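You operate a simulated robot arm through the tools that you are given. There is no shell and no other tool. Be economical: measure what you need, move in short steps, check, and stop when the job is done.

The job below is to be done with a simulated two-armed robot. You get a single attempt, and the scene is never put back.

JOB
Wipe up the spill on the top of the steel table with the green cloth and put it back.

Only the result counts: the job must be done as asked and must still hold three seconds after the hand-in. Knocking over, shifting, dropping, spilling or breaking anything else fails it. Flat cloth is picked up by pressing the open fingertips on it (5 to 10 N) and closing them slowly along it; thin cloth reads only 2 to 8 mm in the jaws.

ROBOT AND FRAMES
Two 7-joint arms with two-finger parallel grippers on one trunk, on a base that drives. Base frame: it is fixed to the floor where the robot stands at the start and does not move with it; the origin is under the middle of the robot, x ahead of it, y to its left, z up. Lengths are in cm, angles in rad, forces in N, time in s.
The left shoulder is at the start at [7, 13.4, 117.6], the right one opposite. Payload 1.57 kg a hand.
Tool frame (each hand has its own): the origin (TCP) lies between the finger pads and is the grasp point; the fingertips stand 3 cm ahead of it; z points along the fingers, y is the line along which they close. Largest opening 8 cm; finger width 1.7, thickness 1.2; the body of the gripper, 4 by 8.2 cm, starts 8 cm behind the TCP.
Orientation is that of the tool frame in the base frame, as [roll, pitch, yaw] about the fixed x, y, z axes, in that order (R = Rz(yaw) Ry(pitch) Rx(roll)). With the fingers straight down and closing along the base's y, the tool's x points along the base's -x, its y along +y and its z along -z.

CONTROLS
- The arms move only by the tool move_arm. It takes "left_commands", "right_commands" or both (then of equal length, played together; a hand with none holds still); each is a list of rows, each a list of 7 numbers: the shift along the base's x, y, z in cm, then the turn, a rotation vector about the base's x, y, z in rad, then the finger opening in cm, from 0 to 8. In form: [[dx, dy, dz, rx, ry, rz, grip], ...]. A call has 1 to 10 rows; each row shifts and turns the commanded pose from where the row before left it. Rows are played at 5 a second. More than 5 cm and 0.15 rad between two rows, or a gripper value outside its range, and nothing of the call is played. A pose out of reach is approached as far as the arm can. The call stops where the force on the tool passes 40 N (or 10 N more than at its start, if that is more) or the arm is blocked; 0.2 s more then pass. Each finger travels about 15.3 cm/s and halts on what it meets, pressing with about 25 N; the grip force reading is that of the motor and also rises with nothing between the fingers. The clock runs only during rows and for 0.2 s after the last one: add rows that do not move to give the fingers time. The reply holds the time, the measured pose of the TCP, the force on the tool along the base axes, the opening and the grip force, in the units named above and with some noise, with the torque about the TCP (base axes, N m) and any sound that the robot's microphone picked up.
- Cameras (640 x 400 px; columns grow to the right, rows downward): "scene" is now at [13.3, -1.75, 139.28]; the picture's right is [-0.20, -0.98, 0.00], its down [-0.61, 0.12, -0.78] and it looks along [0.77, -0.15, -0.62] (base axes); focal length 291 px, centre (320, 200). "left" rides on the left gripper at [7.2, 0.7, -12.2] in its tool frame; the picture's right is [-0.09, 1.00, 0.00], its down [-0.84, -0.08, -0.54] and it looks along [-0.54, -0.05, 0.84] (tool axes); focal length 238 px, centre (320, 200). "right" rides on the right gripper at [7.2, -0.7, -12.2] in its tool frame; the picture's right is [0.09, 1.00, 0.00], its down [-0.84, 0.08, -0.54] and it looks along [-0.54, 0.05, 0.84] (tool axes); focal length 238 px, centre (320, 200). There is no depth. A picture from a camera that has moved, and an enlarged one, comes with that camera's place and axes in the base frame and with its lens. The place of the scene camera against the robot may be out by one fixed shift of up to 1.2 cm in any direction.
- camera(camera): a new picture of that camera. It takes no simulated time.
- lift_body(by): slides the trunk up (or, below 0, down) by that many cm; the arms and the scene camera ride with it, the base frame stays. It gives what a move gives, with no picture.
- roll_base(legs): drives the robot by 1 to 6 legs, each [ahead, left, turn to the left] in cm, cm and rad, along the robot's own axes; the way and the turn of a leg run together, so that a leg with both is an arc; at most 150 cm and 3.142 rad a leg. The arms and the cameras ride along, it lands a little off, and it stops where it bumps. It gives what a move gives.
- turn_head(pan, tilt): turns the head with the scene camera to pan (to the left, within 1.501 rad either way) and tilt (down, from -0.506 to 1.204), counted from straight ahead of the robot. It gives what a move gives.
- inspect(camera, box): a new picture of the part [left, top, right, bottom] of that camera's present view, enlarged. It takes no simulated time.
- sign_off(): hands the job in; it is judged then, once.

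Go step by step. Nothing tells you exact positions but the pictures and the camera data: compare them with the known pose of the tool, close in by small moves and look again before you grip or let go. The budget is 120 turns and 108 pictures, counting those below and the enlarged ones. Unless the task says otherwise, let go and move clear before handing in, and close with one line.

The tools are called after ">>>" as name(argument=value, ...) on one line, values as JSON. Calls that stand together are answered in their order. move_arm: Moves the arms, as the interface text tells. Its arguments: {"type":"object","properties":{"left_commands":{"type":"array"},"right_commands":{"type":"array"}},"required":[]} The other tools are called the same way: lift_body (by) slides the trunk up or down; roll_base (legs) drives the base; turn_head (pan, tilt) turns the head that bears the scene camera; camera (camera) takes a picture; inspect (camera, box) takes an enlarged picture of a part of a camera's view; sign_off () hands the job in.

At the start:

```text
time_s: 0.0
left_eef_pos: [50.73, 18.49, 114.86]
left_orientation: [-3.141, 0.001, 3.141]
left_wrist_force: [-0.2, 0.6, -0.7]
left_moment: [0.0, -0.01, -0.02]
left_opening: 8.01
left_grip_force: 0.1
right_eef_pos: [49.91, -25.52, 114.88]
right_orientation: [-3.141, 0.0, -3.141]
right_wrist_force: [0.5, -0.4, -0.8]
right_moment: [0.02, 0.02, 0.01]
right_opening: 7.99
right_grip_force: 0.0
trunk travel left (down, up): [-75.0, 19.0]
robot x, y, heading: [-0.2, 0.23, -0.005]
head pan, tilt: [-0.199, 0.674]
```

scene: 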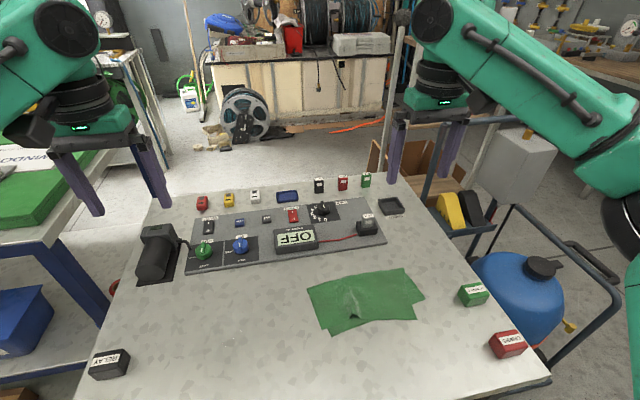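
right: 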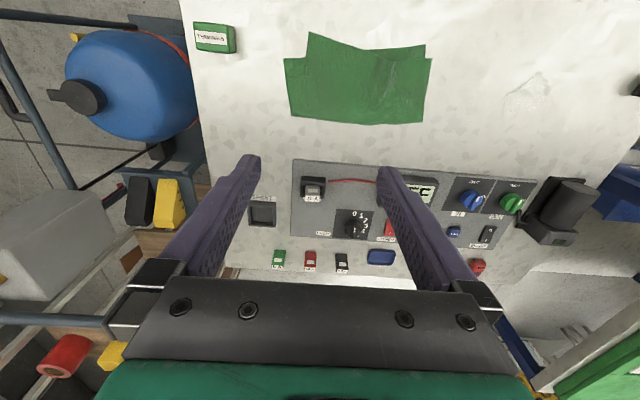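
left: 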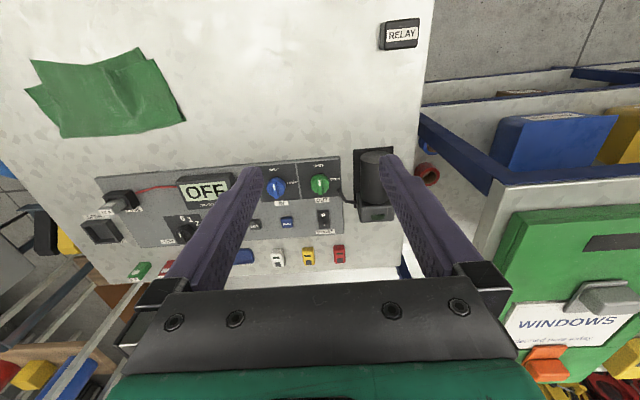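

I see the green cloth at the near right of the table and a faint clear patch that may be the spill to the left of it. I'll enlarge both.

>>> inspect(camera="scene", box=[100, 240, 340, 400])

>>> inspect(camera="scene", box=[290, 240, 450, 350])

>>> inspect(camera="right", box=[260, 0, 640, 200])

```text
2.50 times, centred on (220, 320) of scene
camera zoom: at [13.3, -1.75, 139.28], right [-0.2, -0.98, 0.0], down [-0.61, 0.12, -0.78], along [0.77, -0.15, -0.62], focal length 728 px, centre (570, -100)
```

zoom: 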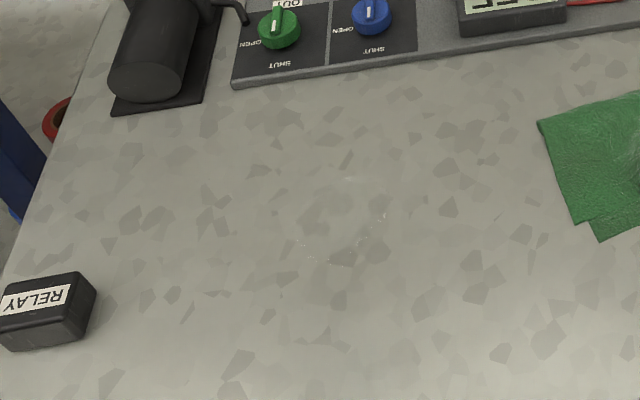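

```text
3.64 times, centred on (370, 295) of scene
camera zoom: at [13.3, -1.75, 139.28], right [-0.2, -0.98, 0.0], down [-0.61, 0.12, -0.78], along [0.77, -0.15, -0.62], focal length 1059 px, centre (138, -146)
```

zoom: 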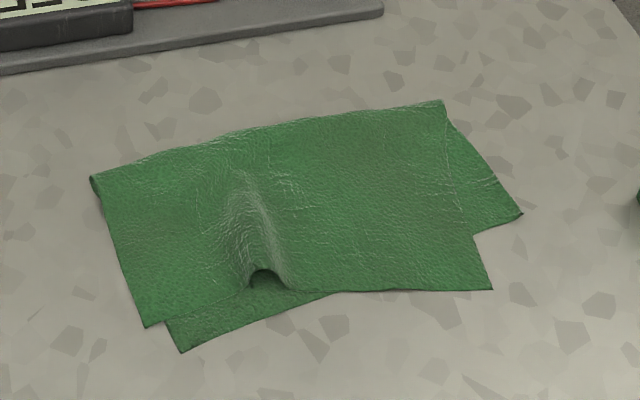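

```text
1.68 times, centred on (450, 100) of right
camera zoom: at [42.66, -26.2, 127.14], right [-0.09, 1.0, 0.0], down [0.84, 0.08, 0.54], along [0.54, 0.05, -0.84], focal length 401 px, centre (101, 368)
```

zoom: 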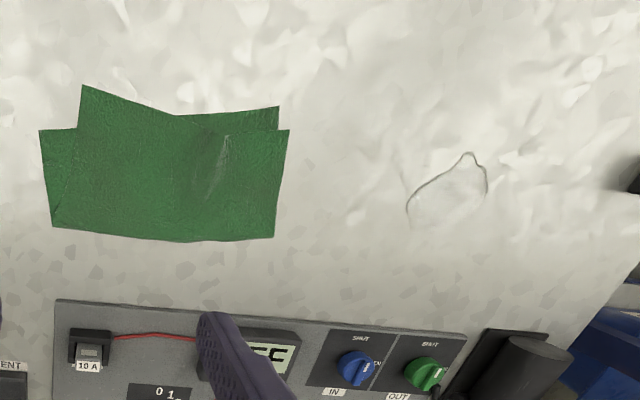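

The spill is a clear patch about 8 cm across near (48, 13). The cloth is folded in two, spans roughly x 43–57 and y -34 to -7, and has a ridge along x near (50, -16). I'll bring the right hand above the ridge and look again.

>>> move_arm(right_commands=[[0, 3, -5, 0, 0, 0, 8], [0, 3, -5, 0, 0, 0, 8], [0, 3, -4, 0, 0, 0, 8], [0, 0, -4, 0, 0, 0, 8], [0, 0, 0, 0, 0, 0, 8]])

>>> camera(camera="right")

>>> camera(camera="scene")

>>> inspect(camera="left", box=[160, 0, 400, 150])

```text
refused: row 1 steps farther than a row can; nothing moved
```

```text
101 pictures are left
camera right: at [42.66, -26.2, 127.14], right [-0.09, 1.0, 0.0], down [0.84, 0.08, 0.54], along [0.54, 0.05, -0.84], focal length 238 px, centre (320, 200)
```

right: 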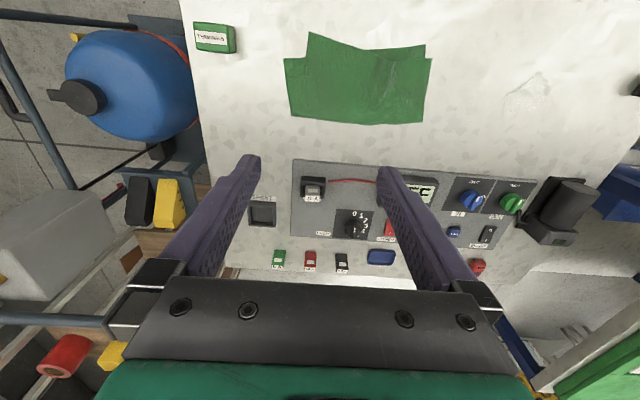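

```text
100 pictures are left
camera scene: at [13.3, -1.75, 139.28], right [-0.2, -0.98, 0.0], down [-0.61, 0.12, -0.78], along [0.77, -0.15, -0.62], focal length 291 px, centre (320, 200)
```

scene: 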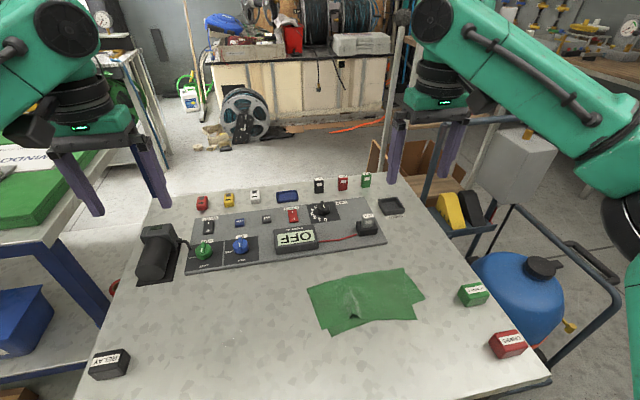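

```text
2.67 times, centred on (280, 75) of left
camera zoom: at [43.5, 19.11, 127.19], right [0.09, 1.0, 0.0], down [0.84, -0.08, 0.54], along [0.54, -0.05, -0.84], focal length 636 px, centre (427, 533)
```

zoom: 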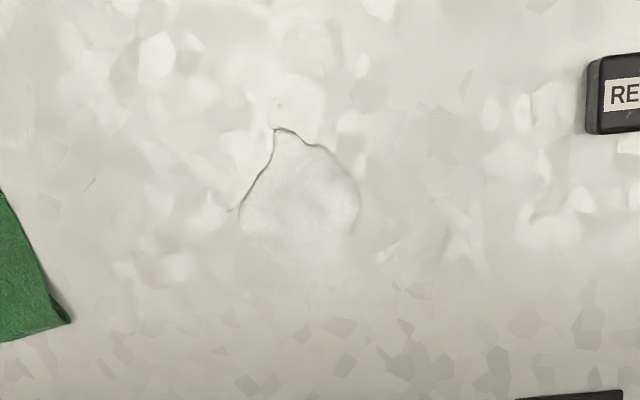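

The three camera views only agree if the table top is at about z = 82 rather than 77.3, so I'll come down carefully. That puts the ridge near (47.5, -15.3) and the spill near (46.5, 10.7). Next I'll move above the ridge.

>>> move_arm(right_commands=[[-0.5, 2.5, -4, 0, 0, 0, 8], [-0.5, 2.5, -4, 0, 0, 0, 8], [-0.5, 2.5, -4, 0, 0, 0, 8], [-0.5, 2.5, -4, 0, 0, 0, 8], [0, 0, 0, 0, 0, 0, 8]])

>>> camera(camera="right")

>>> camera(camera="scene")

```text
time_s: 1.2
left_eef_pos: [50.65, 18.52, 115.05]
left_orientation: [3.141, 0.001, -3.141]
left_wrist_force: [0.3, -0.3, -0.4]
left_moment: [-0.02, 0.02, 0.0]
left_opening: 8.0
left_grip_force: 0.1
right_eef_pos: [47.9, -15.62, 98.75]
right_orientation: [-3.141, 0.0, 3.14]
right_wrist_force: [-0.7, -0.3, -0.5]
right_moment: [0.01, -0.04, 0.01]
right_opening: 8.03
right_grip_force: 0.0
trunk travel left (down, up): [-75.0, 19.0]
robot x, y, heading: [-0.29, -0.13, -0.002]
head pan, tilt: [-0.199, 0.674]
```

```text
98 pictures are left
camera right: at [40.71, -16.21, 111.1], right [-0.09, 1.0, 0.0], down [0.84, 0.08, 0.54], along [0.54, 0.05, -0.84], focal length 238 px, centre (320, 200)
```

right: 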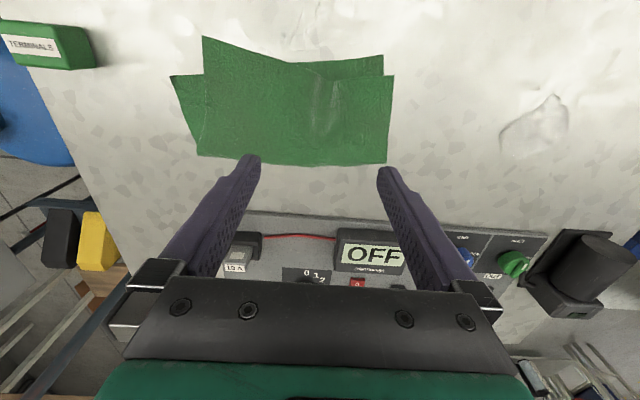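

```text
97 pictures are left
camera scene: at [13.27, -1.78, 139.28], right [-0.2, -0.98, 0.0], down [-0.61, 0.12, -0.78], along [0.77, -0.15, -0.62], focal length 291 px, centre (320, 200)
```

scene: 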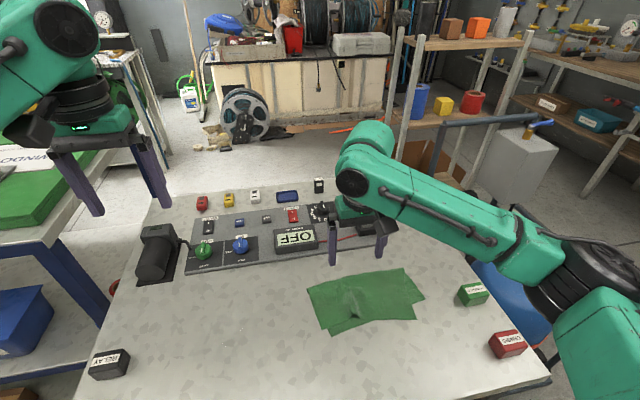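

The ridge lies between the fingers in y, at about (47, -15.4). I'll descend to just above the table and check.

>>> move_arm(right_commands=[[-0.5, 0.2, -4, 0, 0, 0, 7], [0, 0, -4, 0, 0, 0, 7], [0, 0, -2, 0, 0, 0, 7], [0, 0, 0, 0, 0, 0, 7]])

>>> camera(camera="right")

>>> inspect(camera="scene", box=[260, 200, 460, 350])

```text
time_s: 2.2
left_eef_pos: [50.64, 18.57, 115.11]
left_orientation: [3.142, 0.001, 3.14]
left_wrist_force: [-0.6, -0.5, -0.1]
left_moment: [0.0, 0.01, 0.01]
left_opening: 7.98
left_grip_force: 0.1
right_eef_pos: [47.31, -15.42, 88.87]
right_orientation: [-3.141, 0.0, 3.141]
right_wrist_force: [-0.3, 0.4, 0.9]
right_moment: [0.0, 0.02, 0.0]
right_opening: 6.99
right_grip_force: 0.0
trunk travel left (down, up): [-75.0, 19.0]
robot x, y, heading: [-0.33, 0.4, -0.001]
head pan, tilt: [-0.199, 0.674]
```

```text
96 pictures are left
camera right: at [40.21, -16.01, 101.02], right [-0.09, 1.0, 0.0], down [0.84, 0.08, 0.54], along [0.54, 0.05, -0.84], focal length 238 px, centre (320, 200)
```

right: 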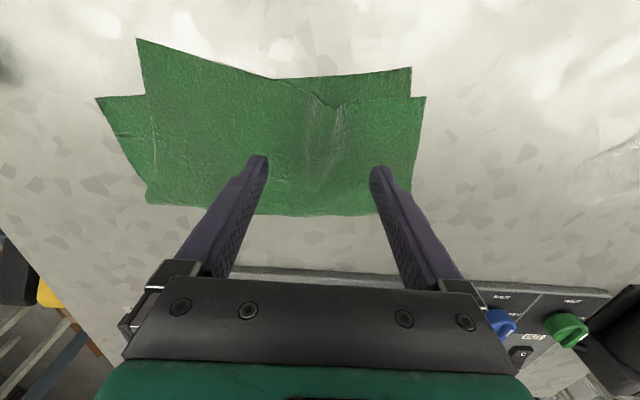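

```text
2.67 times, centred on (360, 275) of scene
camera zoom: at [13.3, -1.75, 139.28], right [-0.2, -0.98, 0.0], down [-0.61, 0.12, -0.78], along [0.77, -0.15, -0.62], focal length 777 px, centre (213, 0)
```

zoom: 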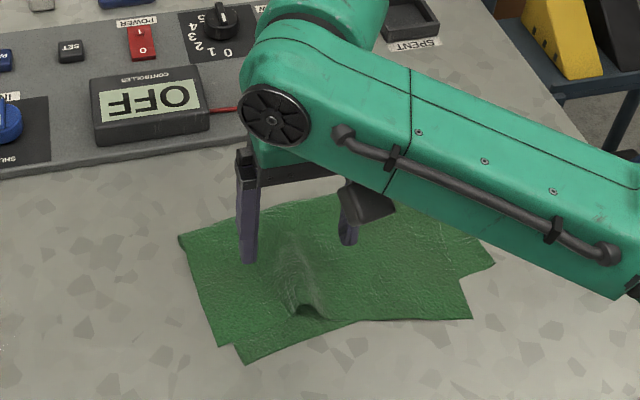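

The fingers straddle the ridge. I'll lower in small steps until I feel contact.

>>> move_arm(right_commands=[[0, 0, -1, 0, 0, 0, 7], [0, 0, -0.5, 0, 0, 0, 7], [0, 0, -0.5, 0, 0, 0, 7], [0, 0, -0.5, 0, 0, 0, 7], [0, 0, 0, 0, 0, 0, 7]])

```text
time_s: 3.4
left_eef_pos: [50.66, 18.55, 115.01]
left_orientation: [-3.14, 0.0, 3.141]
left_wrist_force: [-0.4, 0.3, -0.1]
left_moment: [0.0, -0.02, -0.02]
left_opening: 8.02
left_grip_force: 0.0
right_eef_pos: [47.34, -15.29, 86.32]
right_orientation: [3.141, 0.001, 3.141]
right_wrist_force: [0.1, -0.1, 0.0]
right_moment: [-0.02, 0.01, 0.0]
right_opening: 6.99
right_grip_force: 0.1
trunk travel left (down, up): [-75.0, 19.0]
robot x, y, heading: [0.09, -0.36, 0.001]
head pan, tilt: [-0.199, 0.674]
```

>>> move_arm(right_commands=[[0, 0, -0.4, 0, 0, 0, 7], [0, 0, -0.3, 0, 0, 0, 7], [0, 0, -0.2, 0, 0, 0, 7], [0, 0, 0, 0, 0, 0, 7]])

>>> camera(camera="right")

```text
time_s: 4.4
left_eef_pos: [50.71, 18.41, 115.03]
left_orientation: [-3.142, 0.0, -3.141]
left_wrist_force: [0.3, -0.8, 0.0]
left_moment: [0.05, 0.04, -0.01]
left_opening: 8.04
left_grip_force: 0.1
right_eef_pos: [47.29, -15.3, 85.62]
right_orientation: [3.139, -0.001, -3.141]
right_wrist_force: [0.3, -0.6, 0.0]
right_moment: [0.0, 0.02, -0.01]
right_opening: 7.0
right_grip_force: 0.1
trunk travel left (down, up): [-75.0, 19.0]
robot x, y, heading: [-0.31, -0.04, -0.003]
head pan, tilt: [-0.199, 0.674]
```

```text
94 pictures are left
camera right: at [40.16, -15.98, 97.75], right [-0.09, 1.0, 0.0], down [0.84, 0.08, 0.54], along [0.54, 0.05, -0.84], focal length 238 px, centre (320, 200)
```

right: 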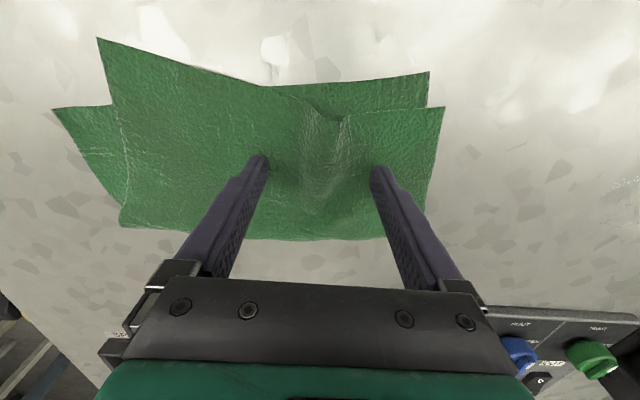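

No contact yet, so I'll keep lowering slowly.

>>> move_arm(right_commands=[[0, 0, -0.3, 0, 0, 0, 7], [0, 0, -0.3, 0, 0, 0, 7], [0, 0, -0.3, 0, 0, 0, 7], [0, 0, 0, 0, 0, 0, 7]])

```text
time_s: 5.4
left_eef_pos: [50.28, 18.58, 115.22]
left_orientation: [-3.139, 0.003, -3.141]
left_wrist_force: [0.4, -0.2, 0.4]
left_moment: [0.02, -0.02, -0.01]
left_opening: 7.98
left_grip_force: 0.0
right_eef_pos: [47.22, -15.29, 85.18]
right_orientation: [3.141, 0.013, 3.14]
right_wrist_force: [6.4, -3.6, 37.1]
right_moment: [-0.3, -0.02, 0.03]
right_opening: 6.99
right_grip_force: 0.0
trunk travel left (down, up): [-75.0, 19.0]
robot x, y, heading: [-0.19, -0.31, 0.005]
head pan, tilt: [-0.199, 0.674]
```

Contact came at TCP z of about 85.2, so the table is at 82.2. I'll ease off to around 8 N.

>>> move_arm(right_commands=[[0, 0, 0.3, 0, 0, 0, 7], [0, 0, 0, 0, 0, 0, 7]])

```text
time_s: 6.0
left_eef_pos: [50.22, 18.65, 115.15]
left_orientation: [-3.138, 0.001, -3.142]
left_wrist_force: [0.1, -0.6, -0.1]
left_moment: [-0.01, 0.03, -0.01]
left_opening: 8.02
left_grip_force: 0.1
right_eef_pos: [47.12, -15.31, 85.19]
right_orientation: [-3.141, 0.005, -3.141]
right_wrist_force: [4.3, -1.6, 29.5]
right_moment: [-0.01, -0.06, 0.02]
right_opening: 6.99
right_grip_force: 0.1
trunk travel left (down, up): [-75.0, 19.0]
robot x, y, heading: [0.39, 0.13, 0.002]
head pan, tilt: [-0.199, 0.674]
```

>>> move_arm(right_commands=[[0, 0, 0.3, 0, 0, 0, 7], [0, 0, 0, 0, 0, 0, 7]])

```text
time_s: 6.6
left_eef_pos: [50.53, 18.59, 115.01]
left_orientation: [-3.14, 0.001, 3.141]
left_wrist_force: [-0.9, -1.0, -0.1]
left_moment: [0.01, -0.01, -0.03]
left_opening: 8.04
left_grip_force: 0.0
right_eef_pos: [47.01, -15.3, 85.24]
right_orientation: [-3.142, -0.004, -3.14]
right_wrist_force: [0.1, 1.2, 10.1]
right_moment: [0.15, -0.03, 0.05]
right_opening: 7.0
right_grip_force: 0.4
trunk travel left (down, up): [-75.0, 19.0]
robot x, y, heading: [0.04, -0.42, -0.002]
head pan, tilt: [-0.199, 0.674]
```

The force is about 10 N, so I'll raise a touch and close slowly along the cloth.

>>> move_arm(right_commands=[[0, 0, 0.02, 0, 0, 0, 6.5], [0, 0, 0, 0, 0, 0, 6], [0, 0, 0, 0, 0, 0, 5.5], [0, 0, 0, 0, 0, 0, 5], [0, 0, 0, 0, 0, 0, 4.5], [0, 0, 0, 0, 0, 0, 4]])

>>> camera(camera="right")

```text
time_s: 8.0
left_eef_pos: [50.67, 18.56, 114.81]
left_orientation: [-3.141, -0.001, 3.141]
left_wrist_force: [-0.4, -0.4, 0.2]
left_moment: [-0.01, -0.01, -0.02]
left_opening: 8.01
left_grip_force: 0.0
right_eef_pos: [47.37, -15.31, 85.15]
right_orientation: [-3.141, 0.001, -3.14]
right_wrist_force: [0.5, 1.2, 0.0]
right_moment: [0.01, 0.02, 0.02]
right_opening: 3.99
right_grip_force: 0.0
trunk travel left (down, up): [-75.0, 19.0]
robot x, y, heading: [-0.2, 0.04, -0.0]
head pan, tilt: [-0.199, 0.674]
```

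```text
93 pictures are left
camera right: at [40.13, -16.0, 97.45], right [-0.09, 1.0, 0.0], down [0.84, 0.08, 0.54], along [0.54, 0.05, -0.84], focal length 238 px, centre (320, 200)
```

right: 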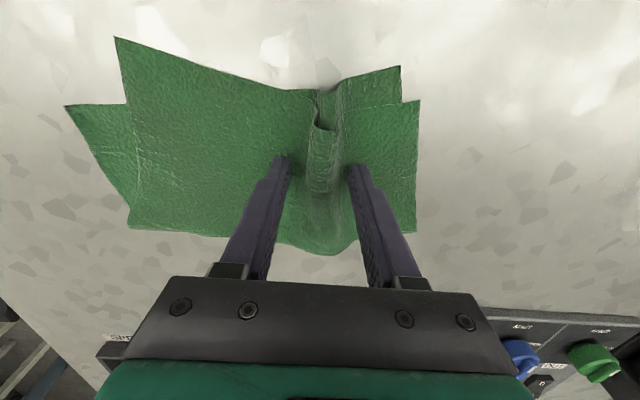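

The cloth is gathering into the ridge with both layers. The press force reads 0, so I'll press slightly more and keep closing.

>>> move_arm(right_commands=[[0, 0, -0.12, 0, 0, 0, 3.6], [0, 0, 0, 0, 0, 0, 3.2], [0, 0, 0, 0, 0, 0, 2.8], [0, 0, 0, 0, 0, 0, 2.4], [0, 0, 0, 0, 0, 0, 2.0], [0, 0, 0, 0, 0, 0, 1.6], [0, 0, 0, 0, 0, 0, 1.2], [0, 0, 0, 0, 0, 0, 0.8]])

>>> camera(camera="right")

```text
time_s: 9.8
left_eef_pos: [50.52, 18.64, 114.91]
left_orientation: [3.141, 0.001, -3.141]
left_wrist_force: [0.6, 0.3, 0.1]
left_moment: [0.0, 0.02, -0.01]
left_opening: 7.99
left_grip_force: 0.0
right_eef_pos: [47.35, -15.32, 85.15]
right_orientation: [-3.141, 0.0, -3.141]
right_wrist_force: [0.2, 0.3, 5.1]
right_moment: [-0.01, -0.02, 0.03]
right_opening: 0.74
right_grip_force: 0.1
trunk travel left (down, up): [-75.0, 19.0]
robot x, y, heading: [0.1, -0.11, 0.001]
head pan, tilt: [-0.199, 0.674]
```

```text
92 pictures are left
camera right: at [40.09, -15.98, 97.38], right [-0.09, 1.0, 0.0], down [0.84, 0.08, 0.54], along [0.54, 0.05, -0.84], focal length 238 px, centre (320, 200)
```

right: 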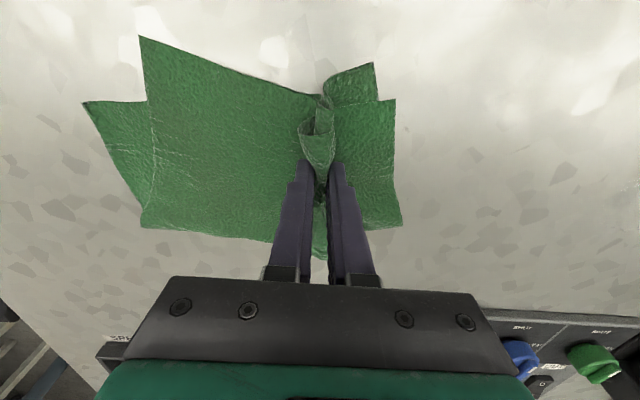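

The cloth is bunched between the fingers. I'll close fully, then lift a little.

>>> move_arm(right_commands=[[0, 0, 0, 0, 0, 0, 0.4], [0, 0, 0, 0, 0, 0, 0], [0, 0, 0, 0, 0, 0, 0], [0, 0, 1, 0, 0, 0, 0], [0, 0, 1, 0, 0, 0, 0], [0, 0, 1, 0, 0, 0, 0], [0, 0, 1, 0, 0, 0, 0], [0, 0, 0, 0, 0, 0, 0]])

>>> camera(camera="right")

>>> inspect(camera="scene", box=[200, 180, 460, 380])

```text
time_s: 11.6
left_eef_pos: [50.68, 18.48, 114.94]
left_orientation: [3.141, 0.001, 3.141]
left_wrist_force: [0.9, -0.5, -0.5]
left_moment: [0.01, 0.01, 0.01]
left_opening: 7.99
left_grip_force: 0.0
right_eef_pos: [47.33, -15.4, 89.16]
right_orientation: [-3.141, 0.002, -3.141]
right_wrist_force: [-0.7, 0.3, 0.8]
right_moment: [0.03, -0.03, 0.04]
right_opening: 0.26
right_grip_force: 23.7
trunk travel left (down, up): [-75.0, 19.0]
robot x, y, heading: [0.25, -0.09, 0.001]
head pan, tilt: [-0.199, 0.674]
```

```text
91 pictures are left
camera right: at [40.17, -15.98, 101.37], right [-0.09, 1.0, 0.0], down [0.84, 0.08, 0.54], along [0.54, 0.05, -0.84], focal length 238 px, centre (320, 200)
```

right: 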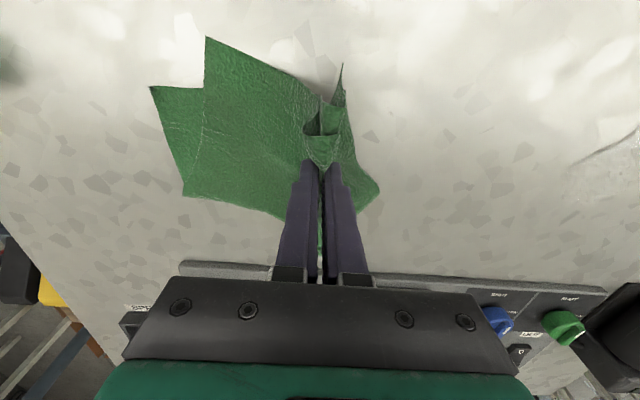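

```text
2.00 times, centred on (330, 280) of scene
camera zoom: at [13.3, -1.75, 139.28], right [-0.2, -0.98, 0.0], down [-0.61, 0.12, -0.78], along [0.77, -0.15, -0.62], focal length 583 px, centre (300, 40)
```

zoom: 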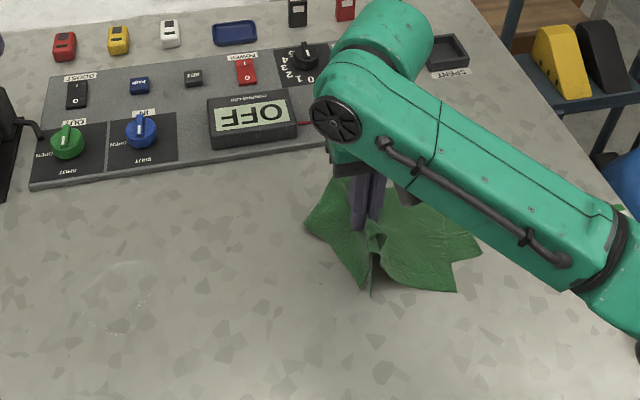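

The cloth is held at 2.6 mm with full grip force. I'll carry it low over to the spill's near edge, at about y = 5.

>>> move_arm(right_commands=[[0, 3, 0.5, 0, 0, 0, 0], [0, 3, 0, 0, 0, 0, 0], [0, 3, 0, 0, 0, 0, 0], [0, 3, 0, 0, 0, 0, 0], [0, 3, 0, 0, 0, 0, 0], [0, 3, 0, 0, 0, 0, 0], [0, 2, 0, 0, 0, 0, 0], [0, 0, 0, 0, 0, 0, 0]])

>>> camera(camera="right")

>>> camera(camera="scene")

>>> camera(camera="left")

```text
time_s: 13.4
left_eef_pos: [50.62, 18.42, 114.99]
left_orientation: [3.141, -0.001, -3.141]
left_wrist_force: [0.1, 0.2, 1.1]
left_moment: [-0.01, -0.01, -0.01]
left_opening: 7.98
left_grip_force: 0.1
right_eef_pos: [47.3, 4.61, 89.54]
right_orientation: [3.14, 0.001, -3.141]
right_wrist_force: [0.3, 0.6, 1.1]
right_moment: [0.01, -0.03, -0.02]
right_opening: 0.24
right_grip_force: 24.0
trunk travel left (down, up): [-75.0, 19.0]
robot x, y, heading: [-0.19, -0.28, 0.001]
head pan, tilt: [-0.199, 0.674]
```

```text
89 pictures are left
camera right: at [40.08, 4.0, 101.8], right [-0.09, 1.0, 0.0], down [0.84, 0.08, 0.54], along [0.54, 0.05, -0.84], focal length 238 px, centre (320, 200)
```

right: 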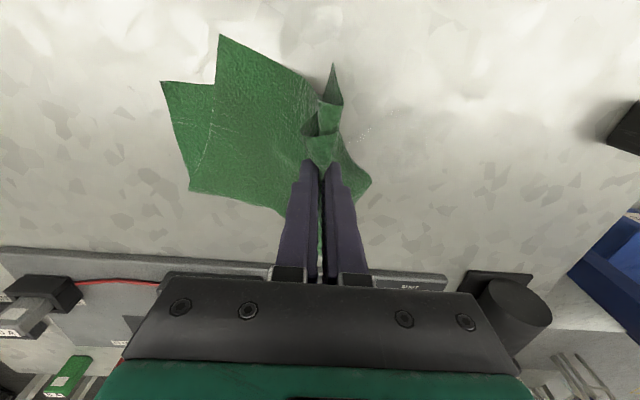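

```text
88 pictures are left
camera scene: at [13.3, -1.8, 139.28], right [-0.2, -0.98, 0.0], down [-0.61, 0.12, -0.78], along [0.77, -0.15, -0.62], focal length 291 px, centre (320, 200)
```

scene: 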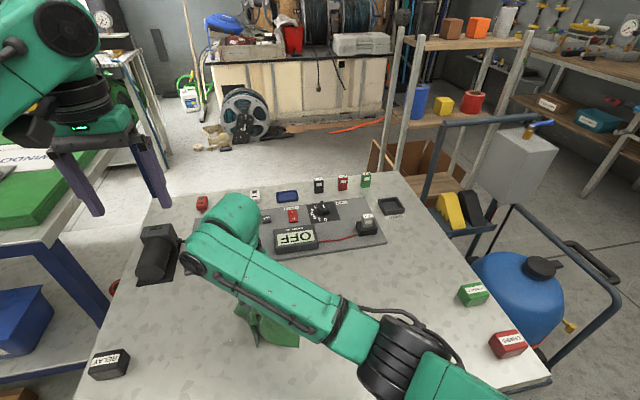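

```text
87 pictures are left
camera left: at [43.5, 19.07, 127.19], right [0.09, 1.0, 0.0], down [0.84, -0.08, 0.54], along [0.54, -0.05, -0.84], focal length 238 px, centre (320, 200)
```

left: 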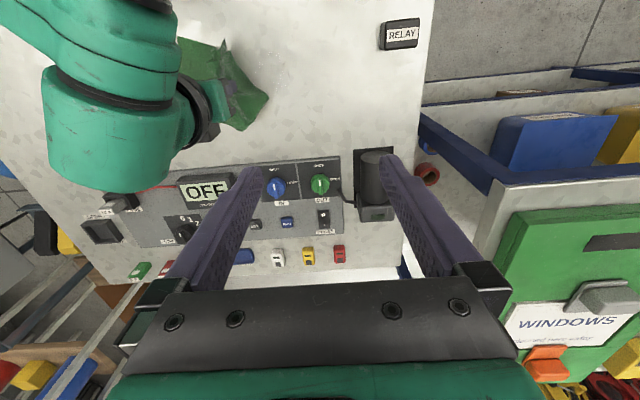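

The left hand is in the way of the wipe, so I'll move it up and to the left. At the same time I'll lower the cloth toward the table.

>>> move_arm(left_commands=[[-1, 4, 2, 0, 0, 0, 8], [-1, 4, 2, 0, 0, 0, 8], [-1, 4, 2, 0, 0, 0, 8], [-1, 4, 2, 0, 0, 0, 8], [-1, 4, 0, 0, 0, 0, 8], [0, 0, 0, 0, 0, 0, 8]], right_commands=[[0, 0, -1, 0, 0, 0, 0], [0, 0, -1, 0, 0, 0, 0], [0, 0, -1, 0, 0, 0, 0], [0, 0, -0.5, 0, 0, 0, 0], [0, 0, -0.3, 0, 0, 0, 0], [0, 0, 0, 0, 0, 0, 0]])

>>> camera(camera="left")

>>> camera(camera="right")

```text
time_s: 14.8
left_eef_pos: [45.62, 38.63, 122.97]
left_orientation: [-3.141, -0.002, 3.141]
left_wrist_force: [0.1, -0.2, -0.8]
left_moment: [0.04, 0.0, 0.02]
left_opening: 7.97
left_grip_force: 0.2
right_eef_pos: [47.42, 4.56, 85.77]
right_orientation: [3.141, 0.001, -3.142]
right_wrist_force: [-0.5, 0.3, 0.7]
right_moment: [-0.01, -0.01, 0.02]
right_opening: 0.25
right_grip_force: 24.0
trunk travel left (down, up): [-75.0, 19.0]
robot x, y, heading: [0.07, 0.23, 0.001]
head pan, tilt: [-0.199, 0.674]
```

```text
86 pictures are left
camera left: at [38.56, 39.03, 135.25], right [0.09, 1.0, 0.0], down [0.84, -0.08, 0.54], along [0.54, -0.05, -0.84], focal length 238 px, centre (320, 200)
```

left: 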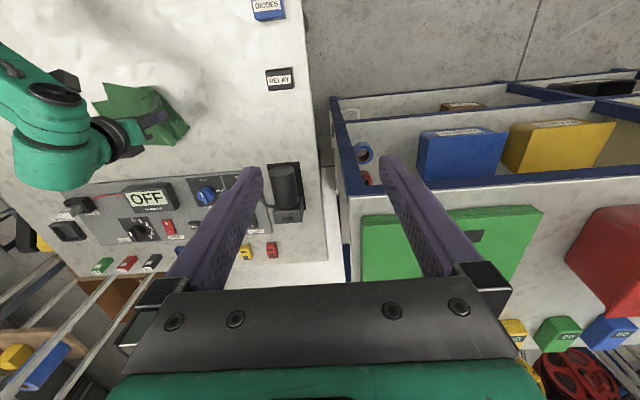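

```text
85 pictures are left
camera right: at [40.16, 3.96, 98.03], right [-0.09, 1.0, 0.0], down [0.84, 0.08, 0.54], along [0.54, 0.05, -0.84], focal length 238 px, centre (320, 200)
```

right: 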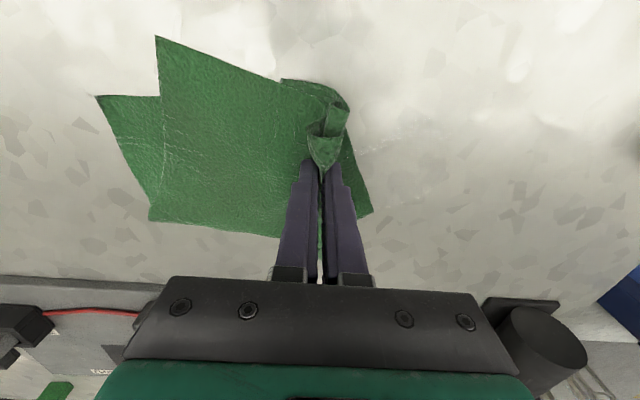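

I'll lower to light contact, then start wiping strokes across the spill.

>>> move_arm(right_commands=[[0, 0, -0.3, 0, 0, 0, 0], [0, 0, -0.25, 0, 0, 0, 0], [0, 0, -0.1, 0, 0, 0, 0], [0, 0, 0, 0, 0, 0, 0]])

```text
time_s: 15.8
left_eef_pos: [45.55, 38.44, 122.93]
left_orientation: [3.142, 0.0, -3.141]
left_wrist_force: [-0.3, -0.2, 0.0]
left_moment: [-0.03, -0.01, 0.03]
left_opening: 7.99
left_grip_force: 0.1
right_eef_pos: [47.34, 4.74, 85.22]
right_orientation: [3.14, 0.002, -3.14]
right_wrist_force: [1.5, 0.6, 9.7]
right_moment: [0.03, -0.04, 0.01]
right_opening: 0.28
right_grip_force: 24.3
trunk travel left (down, up): [-75.0, 19.0]
robot x, y, heading: [-0.17, -0.27, -0.003]
head pan, tilt: [-0.199, 0.674]
```

>>> move_arm(right_commands=[[0, 1.5, 0, 0, 0, 0, 0], [0, 1.5, 0, 0, 0, 0, 0], [0, 1.5, 0, 0, 0, 0, 0], [0, 1.5, 0, 0, 0, 0, 0], [0, 1.5, 0, 0, 0, 0, 0], [0, 1.5, 0, 0, 0, 0, 0], [0, 1.5, 0, 0, 0, 0, 0], [0, 1.5, 0, 0, 0, 0, 0], [0, 0, 0, 0, 0, 0, 0]])

>>> camera(camera="right")

>>> inspect(camera="left", box=[80, 0, 340, 160])

```text
time_s: 16.6
left_eef_pos: [45.32, 38.58, 123.12]
left_orientation: [-3.14, 0.001, 3.141]
left_wrist_force: [-0.2, 0.1, -0.6]
left_moment: [-0.02, 0.06, 0.02]
left_opening: 8.02
left_grip_force: 0.0
right_eef_pos: [47.87, 7.9, 85.19]
right_orientation: [-3.123, 0.017, 3.13]
right_wrist_force: [-7.9, -0.2, 28.0]
right_moment: [0.01, 0.31, 0.0]
right_opening: 0.26
right_grip_force: 24.2
trunk travel left (down, up): [-75.0, 19.0]
robot x, y, heading: [0.21, 0.43, -0.003]
head pan, tilt: [-0.199, 0.674]
stopped in row 4 (right hand): the force on the tool passed its limit (the readings are from after the stop); the commanded pose is now the measured one
```

```text
84 pictures are left
camera right: at [40.41, 7.65, 97.35], right [-0.08, 1.0, -0.02], down [0.83, 0.08, 0.55], along [0.55, 0.03, -0.83], focal length 238 px, centre (320, 200)
```

right: 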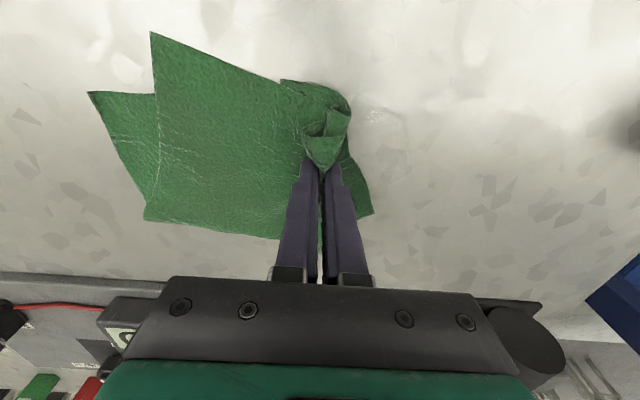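

```text
2.46 times, centred on (210, 80) of left
camera zoom: at [38.09, 39.13, 135.33], right [0.09, 1.0, 0.0], down [0.84, -0.08, 0.54], along [0.54, -0.05, -0.84], focal length 587 px, centre (591, 495)
```

zoom: 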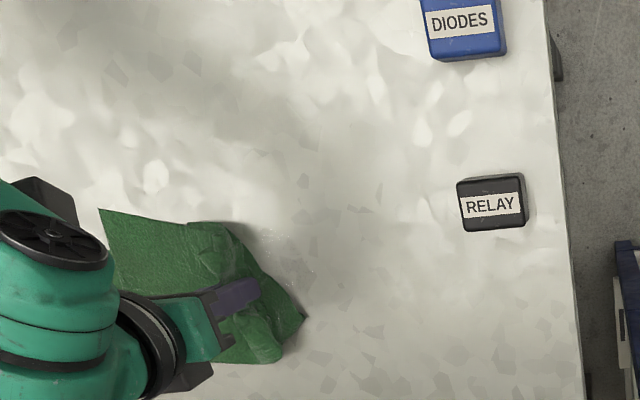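

Friction tripped the limit, so I'll ease the pressure, straighten the small tilt and go on with lighter, shorter strokes.

>>> move_arm(right_commands=[[0, 0, 0.15, 0.018, 0.017, 0.011, 0], [0, 0.3, 0, 0, 0, 0, 0], [0, 0, 0, 0, 0, 0, 0]])

```text
time_s: 17.2
left_eef_pos: [45.28, 38.6, 123.11]
left_orientation: [-3.138, 0.002, -3.139]
left_wrist_force: [-0.2, 0.0, 0.3]
left_moment: [0.03, -0.02, 0.0]
left_opening: 8.0
left_grip_force: 0.0
right_eef_pos: [48.21, 7.59, 85.32]
right_orientation: [-3.136, 0.004, 3.138]
right_wrist_force: [-5.6, 3.7, 21.9]
right_moment: [0.12, 0.21, -0.01]
right_opening: 0.25
right_grip_force: 24.2
trunk travel left (down, up): [-75.0, 19.0]
robot x, y, heading: [-0.19, -0.18, 0.006]
head pan, tilt: [-0.199, 0.674]
stopped in row 2 (right hand): the force on the tool passed its limit (the readings are from after the stop); the commanded pose is now the measured one
```

>>> move_arm(right_commands=[[0, 0, 0.2, 0.005, 0.004, 0.003, 0], [0, 0, 0.1, 0, 0, 0, 0], [0, 0, 0, 0, 0, 0, 0]])

```text
time_s: 18.0
left_eef_pos: [45.17, 38.49, 123.07]
left_orientation: [-3.138, 0.003, 3.141]
left_wrist_force: [0.4, 0.1, -0.5]
left_moment: [0.01, 0.02, 0.0]
left_opening: 8.0
left_grip_force: 0.0
right_eef_pos: [48.21, 6.98, 85.22]
right_orientation: [-3.13, -0.002, 3.131]
right_wrist_force: [-2.0, 5.7, 19.1]
right_moment: [0.2, 0.08, -0.02]
right_opening: 0.25
right_grip_force: 23.8
trunk travel left (down, up): [-75.0, 19.0]
robot x, y, heading: [-0.01, -0.16, 0.005]
head pan, tilt: [-0.199, 0.674]
```

>>> move_arm(right_commands=[[0, 0, 0.2, 0, 0, 0, 0], [0, 0, 0.1, 0, 0, 0, 0], [0, 0, 0, 0, 0, 0, 0], [0, 0, 0, 0, 0, 0, 0]])

```text
time_s: 19.0
left_eef_pos: [45.38, 38.61, 123.06]
left_orientation: [-3.14, 0.001, -3.141]
left_wrist_force: [-0.2, -0.6, -0.3]
left_moment: [0.04, -0.02, 0.02]
left_opening: 7.99
left_grip_force: 0.0
right_eef_pos: [48.54, 6.31, 85.4]
right_orientation: [-3.12, -0.004, 3.121]
right_wrist_force: [-3.6, 1.9, 15.0]
right_moment: [0.13, 0.13, 0.01]
right_opening: 0.27
right_grip_force: 24.3
trunk travel left (down, up): [-75.0, 19.0]
robot x, y, heading: [0.18, 0.17, 0.005]
head pan, tilt: [-0.199, 0.674]
```

The hand is drifting back and the force isn't dropping as it should. I'll lift clear a bit and see how it settles.

>>> move_arm(right_commands=[[0, 0, 0.7, 0, 0, 0, 0], [0, 0, 0.7, 0, 0, 0, 0], [0, 0, 0.7, 0, 0, 0, 0], [0, 0, 0, 0, 0, 0, 0], [0, 0, 0, 0, 0, 0, 0]])

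>>> camera(camera="right")

>>> camera(camera="scene")

```text
time_s: 20.4
left_eef_pos: [45.72, 38.54, 123.01]
left_orientation: [-3.141, -0.002, -3.141]
left_wrist_force: [-0.2, -0.7, -0.7]
left_moment: [-0.04, 0.01, 0.03]
left_opening: 8.01
left_grip_force: 0.1
right_eef_pos: [49.44, 5.01, 86.75]
right_orientation: [-3.101, -0.002, 3.1]
right_wrist_force: [-0.1, -0.2, 0.4]
right_moment: [-0.03, -0.02, -0.01]
right_opening: 0.26
right_grip_force: 24.3
trunk travel left (down, up): [-75.0, 19.0]
robot x, y, heading: [-0.09, -0.15, 0.005]
head pan, tilt: [-0.199, 0.674]
stopped in row 5 (right hand): the arm was blocked; the commanded pose is now the measured one
```

```text
82 pictures are left
camera right: at [42.19, 5.11, 99.11], right [-0.05, 1.0, -0.04], down [0.84, 0.06, 0.54], along [0.54, 0.0, -0.84], focal length 238 px, centre (320, 200)
```

right: 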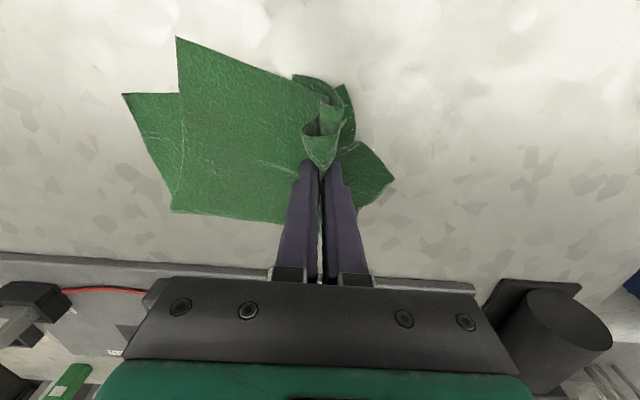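

```text
81 pictures are left
camera scene: at [13.31, -1.72, 139.28], right [-0.2, -0.98, 0.0], down [-0.61, 0.12, -0.78], along [0.77, -0.15, -0.62], focal length 291 px, centre (320, 200)
```

scene: 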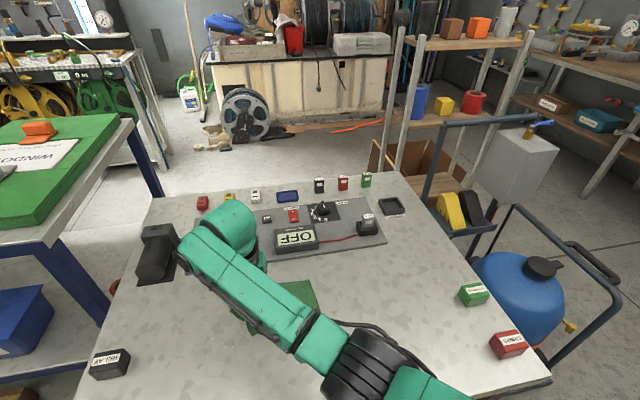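

The right arm is blocked reaching across its body. I'll lift and back off a little, then turn the base left so the spill comes in front of the right shoulder.

>>> move_arm(right_commands=[[-0.5, -1.5, 1, 0, 0, 0, 0], [-0.5, -1.5, 1, 0, 0, 0, 0], [-0.5, -1.5, 1, 0.02, 0, 0.02, 0], [0, -1, 0, 0.02, 0, 0.02, 0], [0, 0, 0, 0, 0, 0, 0]])

```text
time_s: 21.8
left_eef_pos: [45.65, 38.41, 123.03]
left_orientation: [3.141, -0.003, -3.14]
left_wrist_force: [0.1, 0.3, -0.2]
left_moment: [0.02, 0.02, -0.01]
left_opening: 8.01
left_grip_force: 0.2
right_eef_pos: [49.43, -5.96, 87.86]
right_orientation: [-3.049, 0.002, 3.074]
right_wrist_force: [0.0, -0.6, -0.5]
right_moment: [-0.03, 0.04, 0.02]
right_opening: 0.27
right_grip_force: 23.4
right hand out of reach, approached as far as the arm can: row 3
trunk travel left (down, up): [-75.0, 19.0]
robot x, y, heading: [0.13, 0.13, -0.001]
head pan, tilt: [-0.199, 0.674]
stopped in row 5 (right hand): the arm was blocked; the commanded pose is now the measured one
```

The arm is behaving oddly with the wrench at zero, which suggests it's against something or at a joint limit. I'll look at the elbow.

>>> turn_head(pan=-0.3, tilt=1.1)

>>> camera(camera="scene")

>>> camera(camera="right")

>>> camera(camera="left")

```text
time_s: 22.7
left_eef_pos: [45.56, 38.51, 122.98]
left_orientation: [-3.141, 0.001, -3.141]
left_wrist_force: [0.7, 0.1, -0.3]
left_moment: [0.0, 0.01, -0.02]
left_opening: 8.02
left_grip_force: 0.1
right_eef_pos: [49.4, -5.95, 87.87]
right_orientation: [-3.05, 0.003, 3.076]
right_wrist_force: [0.1, -0.2, -0.6]
right_moment: [0.0, 0.0, 0.0]
right_opening: 0.29
right_grip_force: 23.8
trunk travel left (down, up): [-75.0, 19.0]
robot x, y, heading: [0.29, 0.1, 0.003]
head pan, tilt: [-0.3, 1.1]
```

```text
80 pictures are left
camera scene: at [10.92, -1.87, 136.06], right [-0.29, -0.96, 0.0], down [-0.85, 0.26, -0.45], along [0.43, -0.13, -0.89], focal length 291 px, centre (320, 200)
```

scene: 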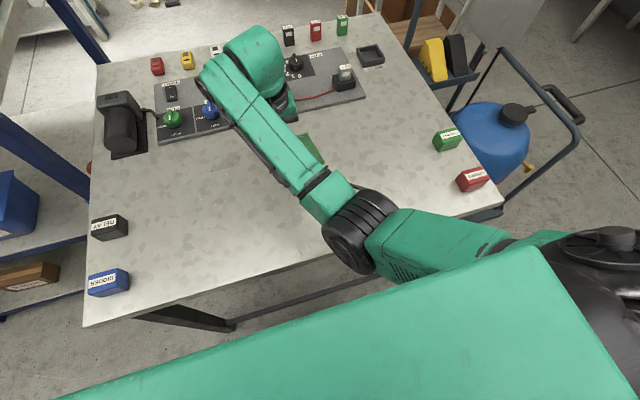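

```text
79 pictures are left
camera right: at [42.23, -4.89, 99.99], right [-0.03, 1.0, -0.09], down [0.84, 0.07, 0.53], along [0.54, -0.06, -0.84], focal length 238 px, centre (320, 200)
```

right: 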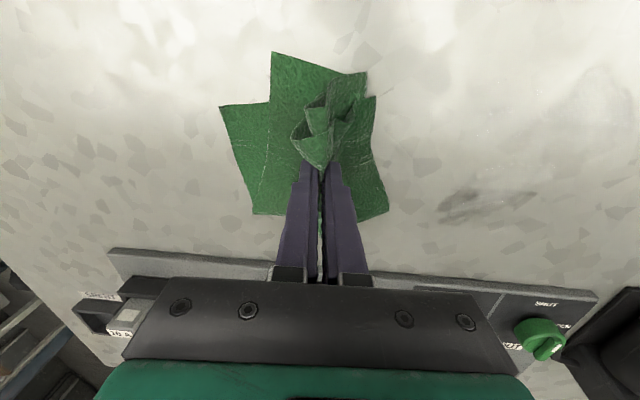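

```text
78 pictures are left
camera left: at [38.53, 39.11, 135.21], right [0.09, 1.0, 0.0], down [0.84, -0.08, 0.54], along [0.54, -0.05, -0.84], focal length 238 px, centre (320, 200)
```

left: 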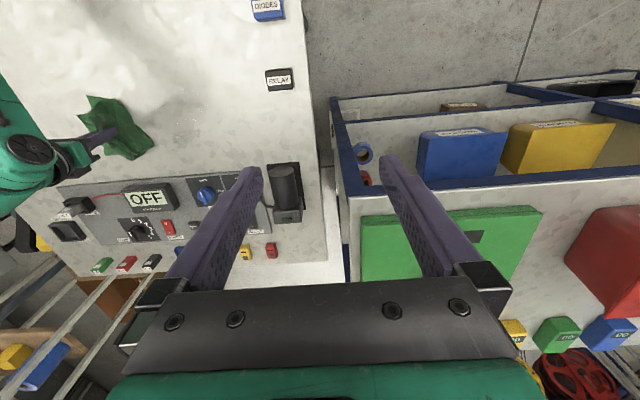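

The elbow sits very low beside the near table edge and is probably caught there. I'll raise the trunk in steps and lower the hand to compensate, so the elbow rides higher.

>>> lift_body(by=5)

>>> camera(camera="scene")

```text
time_s: 23.6
left_eef_pos: [45.68, 38.5, 127.99]
left_orientation: [-3.142, -0.002, -3.14]
left_wrist_force: [0.6, -0.6, 1.0]
left_moment: [0.03, 0.01, -0.02]
left_opening: 8.02
left_grip_force: 0.0
right_eef_pos: [49.46, -5.77, 92.64]
right_orientation: [-3.049, 0.003, 3.077]
right_wrist_force: [-0.8, 0.1, 0.2]
right_moment: [0.0, 0.0, -0.01]
right_opening: 0.3
right_grip_force: 23.8
trunk travel left (down, up): [-80.0, 14.0]
robot x, y, heading: [0.14, -0.17, 0.001]
head pan, tilt: [-0.3, 1.1]
```

```text
77 pictures are left
camera scene: at [10.95, -1.87, 141.06], right [-0.29, -0.96, 0.0], down [-0.85, 0.26, -0.45], along [0.43, -0.13, -0.89], focal length 291 px, centre (320, 200)
```

scene: 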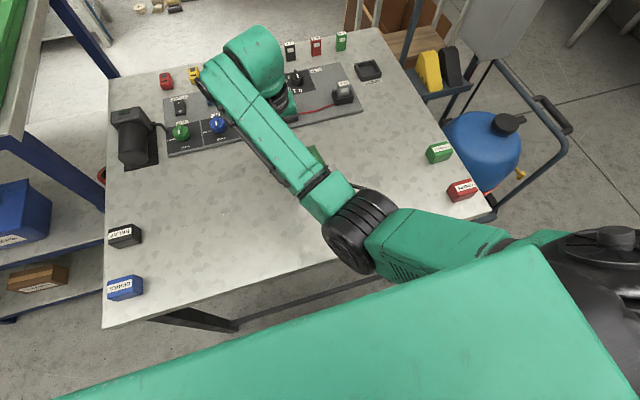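

I'll correct the hand's tilt in small turns to see whether the arm is free now.

>>> move_arm(right_commands=[[0, -0.5, 0, 0.046, 0, 0.032, 0], [0, -0.5, 0, 0.046, 0, 0.032, 0], [0, 0, 0, 0, 0, 0, 0], [0, 0, 0, 0, 0, 0, 0]])

```text
time_s: 24.6
left_eef_pos: [45.79, 38.59, 128.02]
left_orientation: [3.141, 0.0, -3.141]
left_wrist_force: [0.3, -0.1, 0.8]
left_moment: [0.0, -0.01, -0.03]
left_opening: 7.99
left_grip_force: 0.1
right_eef_pos: [49.29, -6.77, 92.68]
right_orientation: [3.138, -0.003, -3.14]
right_wrist_force: [-0.2, -0.1, 0.0]
right_moment: [-0.04, -0.02, -0.01]
right_opening: 0.23
right_grip_force: 24.2
trunk travel left (down, up): [-80.0, 14.0]
robot x, y, heading: [0.03, 0.3, 0.002]
head pan, tilt: [-0.3, 1.1]
```

The arm is free again and the hand is straight. Now I'll turn the base 0.3 rad left in place.

>>> roll_base(legs=[[0, 0, 0.3]])

>>> camera(camera="scene")

>>> camera(camera="right")

```text
time_s: 26.0
left_eef_pos: [32.24, 50.29, 128.08]
left_orientation: [3.141, -0.002, -2.841]
left_wrist_force: [0.7, -0.2, 0.6]
left_moment: [-0.03, 0.0, 0.0]
left_opening: 8.0
left_grip_force: 0.1
right_eef_pos: [49.16, 8.26, 92.66]
right_orientation: [3.137, -0.002, -2.841]
right_wrist_force: [0.1, 0.2, -0.3]
right_moment: [-0.02, -0.02, -0.04]
right_opening: 0.29
right_grip_force: 24.3
trunk travel left (down, up): [-80.0, 14.0]
robot x, y, heading: [0.03, 0.19, 0.306]
head pan, tilt: [-0.3, 1.1]
```

```text
76 pictures are left
camera scene: at [11.03, 1.43, 141.05], right [0.0, -1.0, 0.0], down [-0.89, 0.0, -0.45], along [0.45, 0.0, -0.89], focal length 291 px, centre (320, 200)
```

scene: 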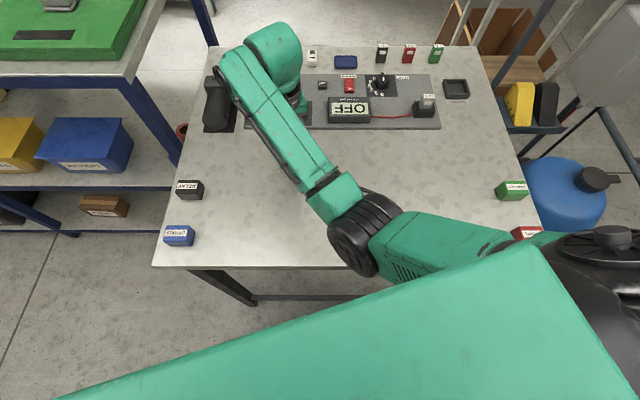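

```text
75 pictures are left
camera right: at [42.53, 5.45, 104.99], right [-0.38, 0.92, 0.0], down [0.78, 0.32, 0.54], along [0.5, 0.21, -0.84], focal length 238 px, centre (320, 200)
```

right: 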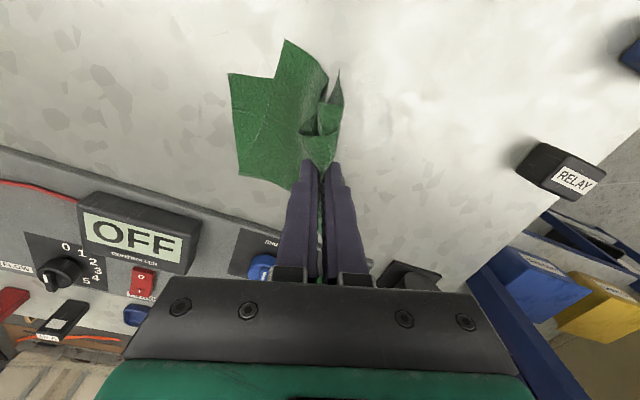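

The base turned cleanly. I'll move to the spill's right side and lower again.

>>> move_arm(right_commands=[[-0.7, -1, -1.5, 0, 0, 0, 0], [-0.7, -1, -1.5, 0, 0, 0, 0], [-0.7, -1, -1.5, 0, 0, 0, 0], [0, 0, -1.5, 0, 0, 0, 0], [0, 0, -0.9, 0, 0, 0, 0], [0, 0, -0.3, 0, 0, 0, 0], [0, 0, 0, 0, 0, 0, 0]])

>>> camera(camera="right")

>>> turn_head(pan=0.0, tilt=0.8)

>>> camera(camera="scene")

```text
time_s: 27.6
left_eef_pos: [32.18, 50.43, 127.96]
left_orientation: [-3.142, -0.002, -2.84]
left_wrist_force: [0.3, 0.6, 1.3]
left_moment: [-0.01, -0.02, -0.02]
left_opening: 7.98
left_grip_force: 0.1
right_eef_pos: [48.41, 4.41, 86.29]
right_orientation: [-3.125, 0.024, -2.852]
right_wrist_force: [0.5, 0.2, 0.1]
right_moment: [0.04, 0.0, -0.01]
right_opening: 0.25
right_grip_force: 23.8
trunk travel left (down, up): [-80.0, 14.0]
robot x, y, heading: [0.2, -0.06, 0.304]
head pan, tilt: [-0.3, 1.1]
```

```text
74 pictures are left
camera right: at [41.35, 1.89, 98.41], right [-0.37, 0.93, -0.02], down [0.77, 0.32, 0.56], along [0.52, 0.2, -0.83], focal length 238 px, centre (320, 200)
```

right: 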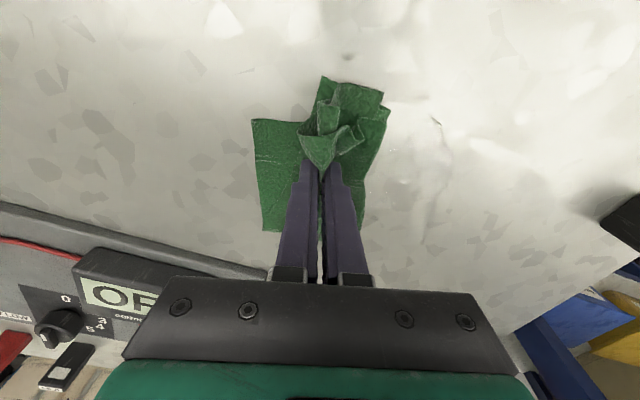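

```text
time_s: 28.4
left_eef_pos: [32.11, 50.33, 127.95]
left_orientation: [-3.14, -0.002, -2.84]
left_wrist_force: [0.3, 0.4, -0.6]
left_moment: [0.03, -0.03, -0.02]
left_opening: 8.0
left_grip_force: 0.1
right_eef_pos: [48.21, 4.26, 86.05]
right_orientation: [-3.123, 0.019, -2.85]
right_wrist_force: [-0.8, -0.1, 0.3]
right_moment: [0.01, -0.03, -0.02]
right_opening: 0.26
right_grip_force: 24.3
trunk travel left (down, up): [-80.0, 14.0]
robot x, y, heading: [0.04, -0.21, 0.305]
head pan, tilt: [0.0, 0.799]
```

```text
73 pictures are left
camera scene: at [12.35, 3.86, 143.23], right [0.3, -0.95, 0.0], down [-0.69, -0.21, -0.7], along [0.67, 0.21, -0.72], focal length 291 px, centre (320, 200)
```

scene: 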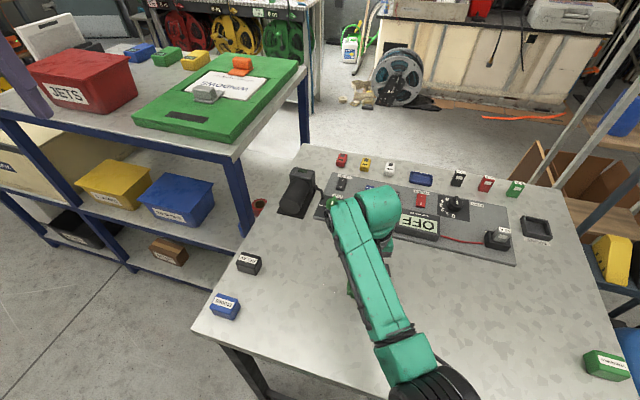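

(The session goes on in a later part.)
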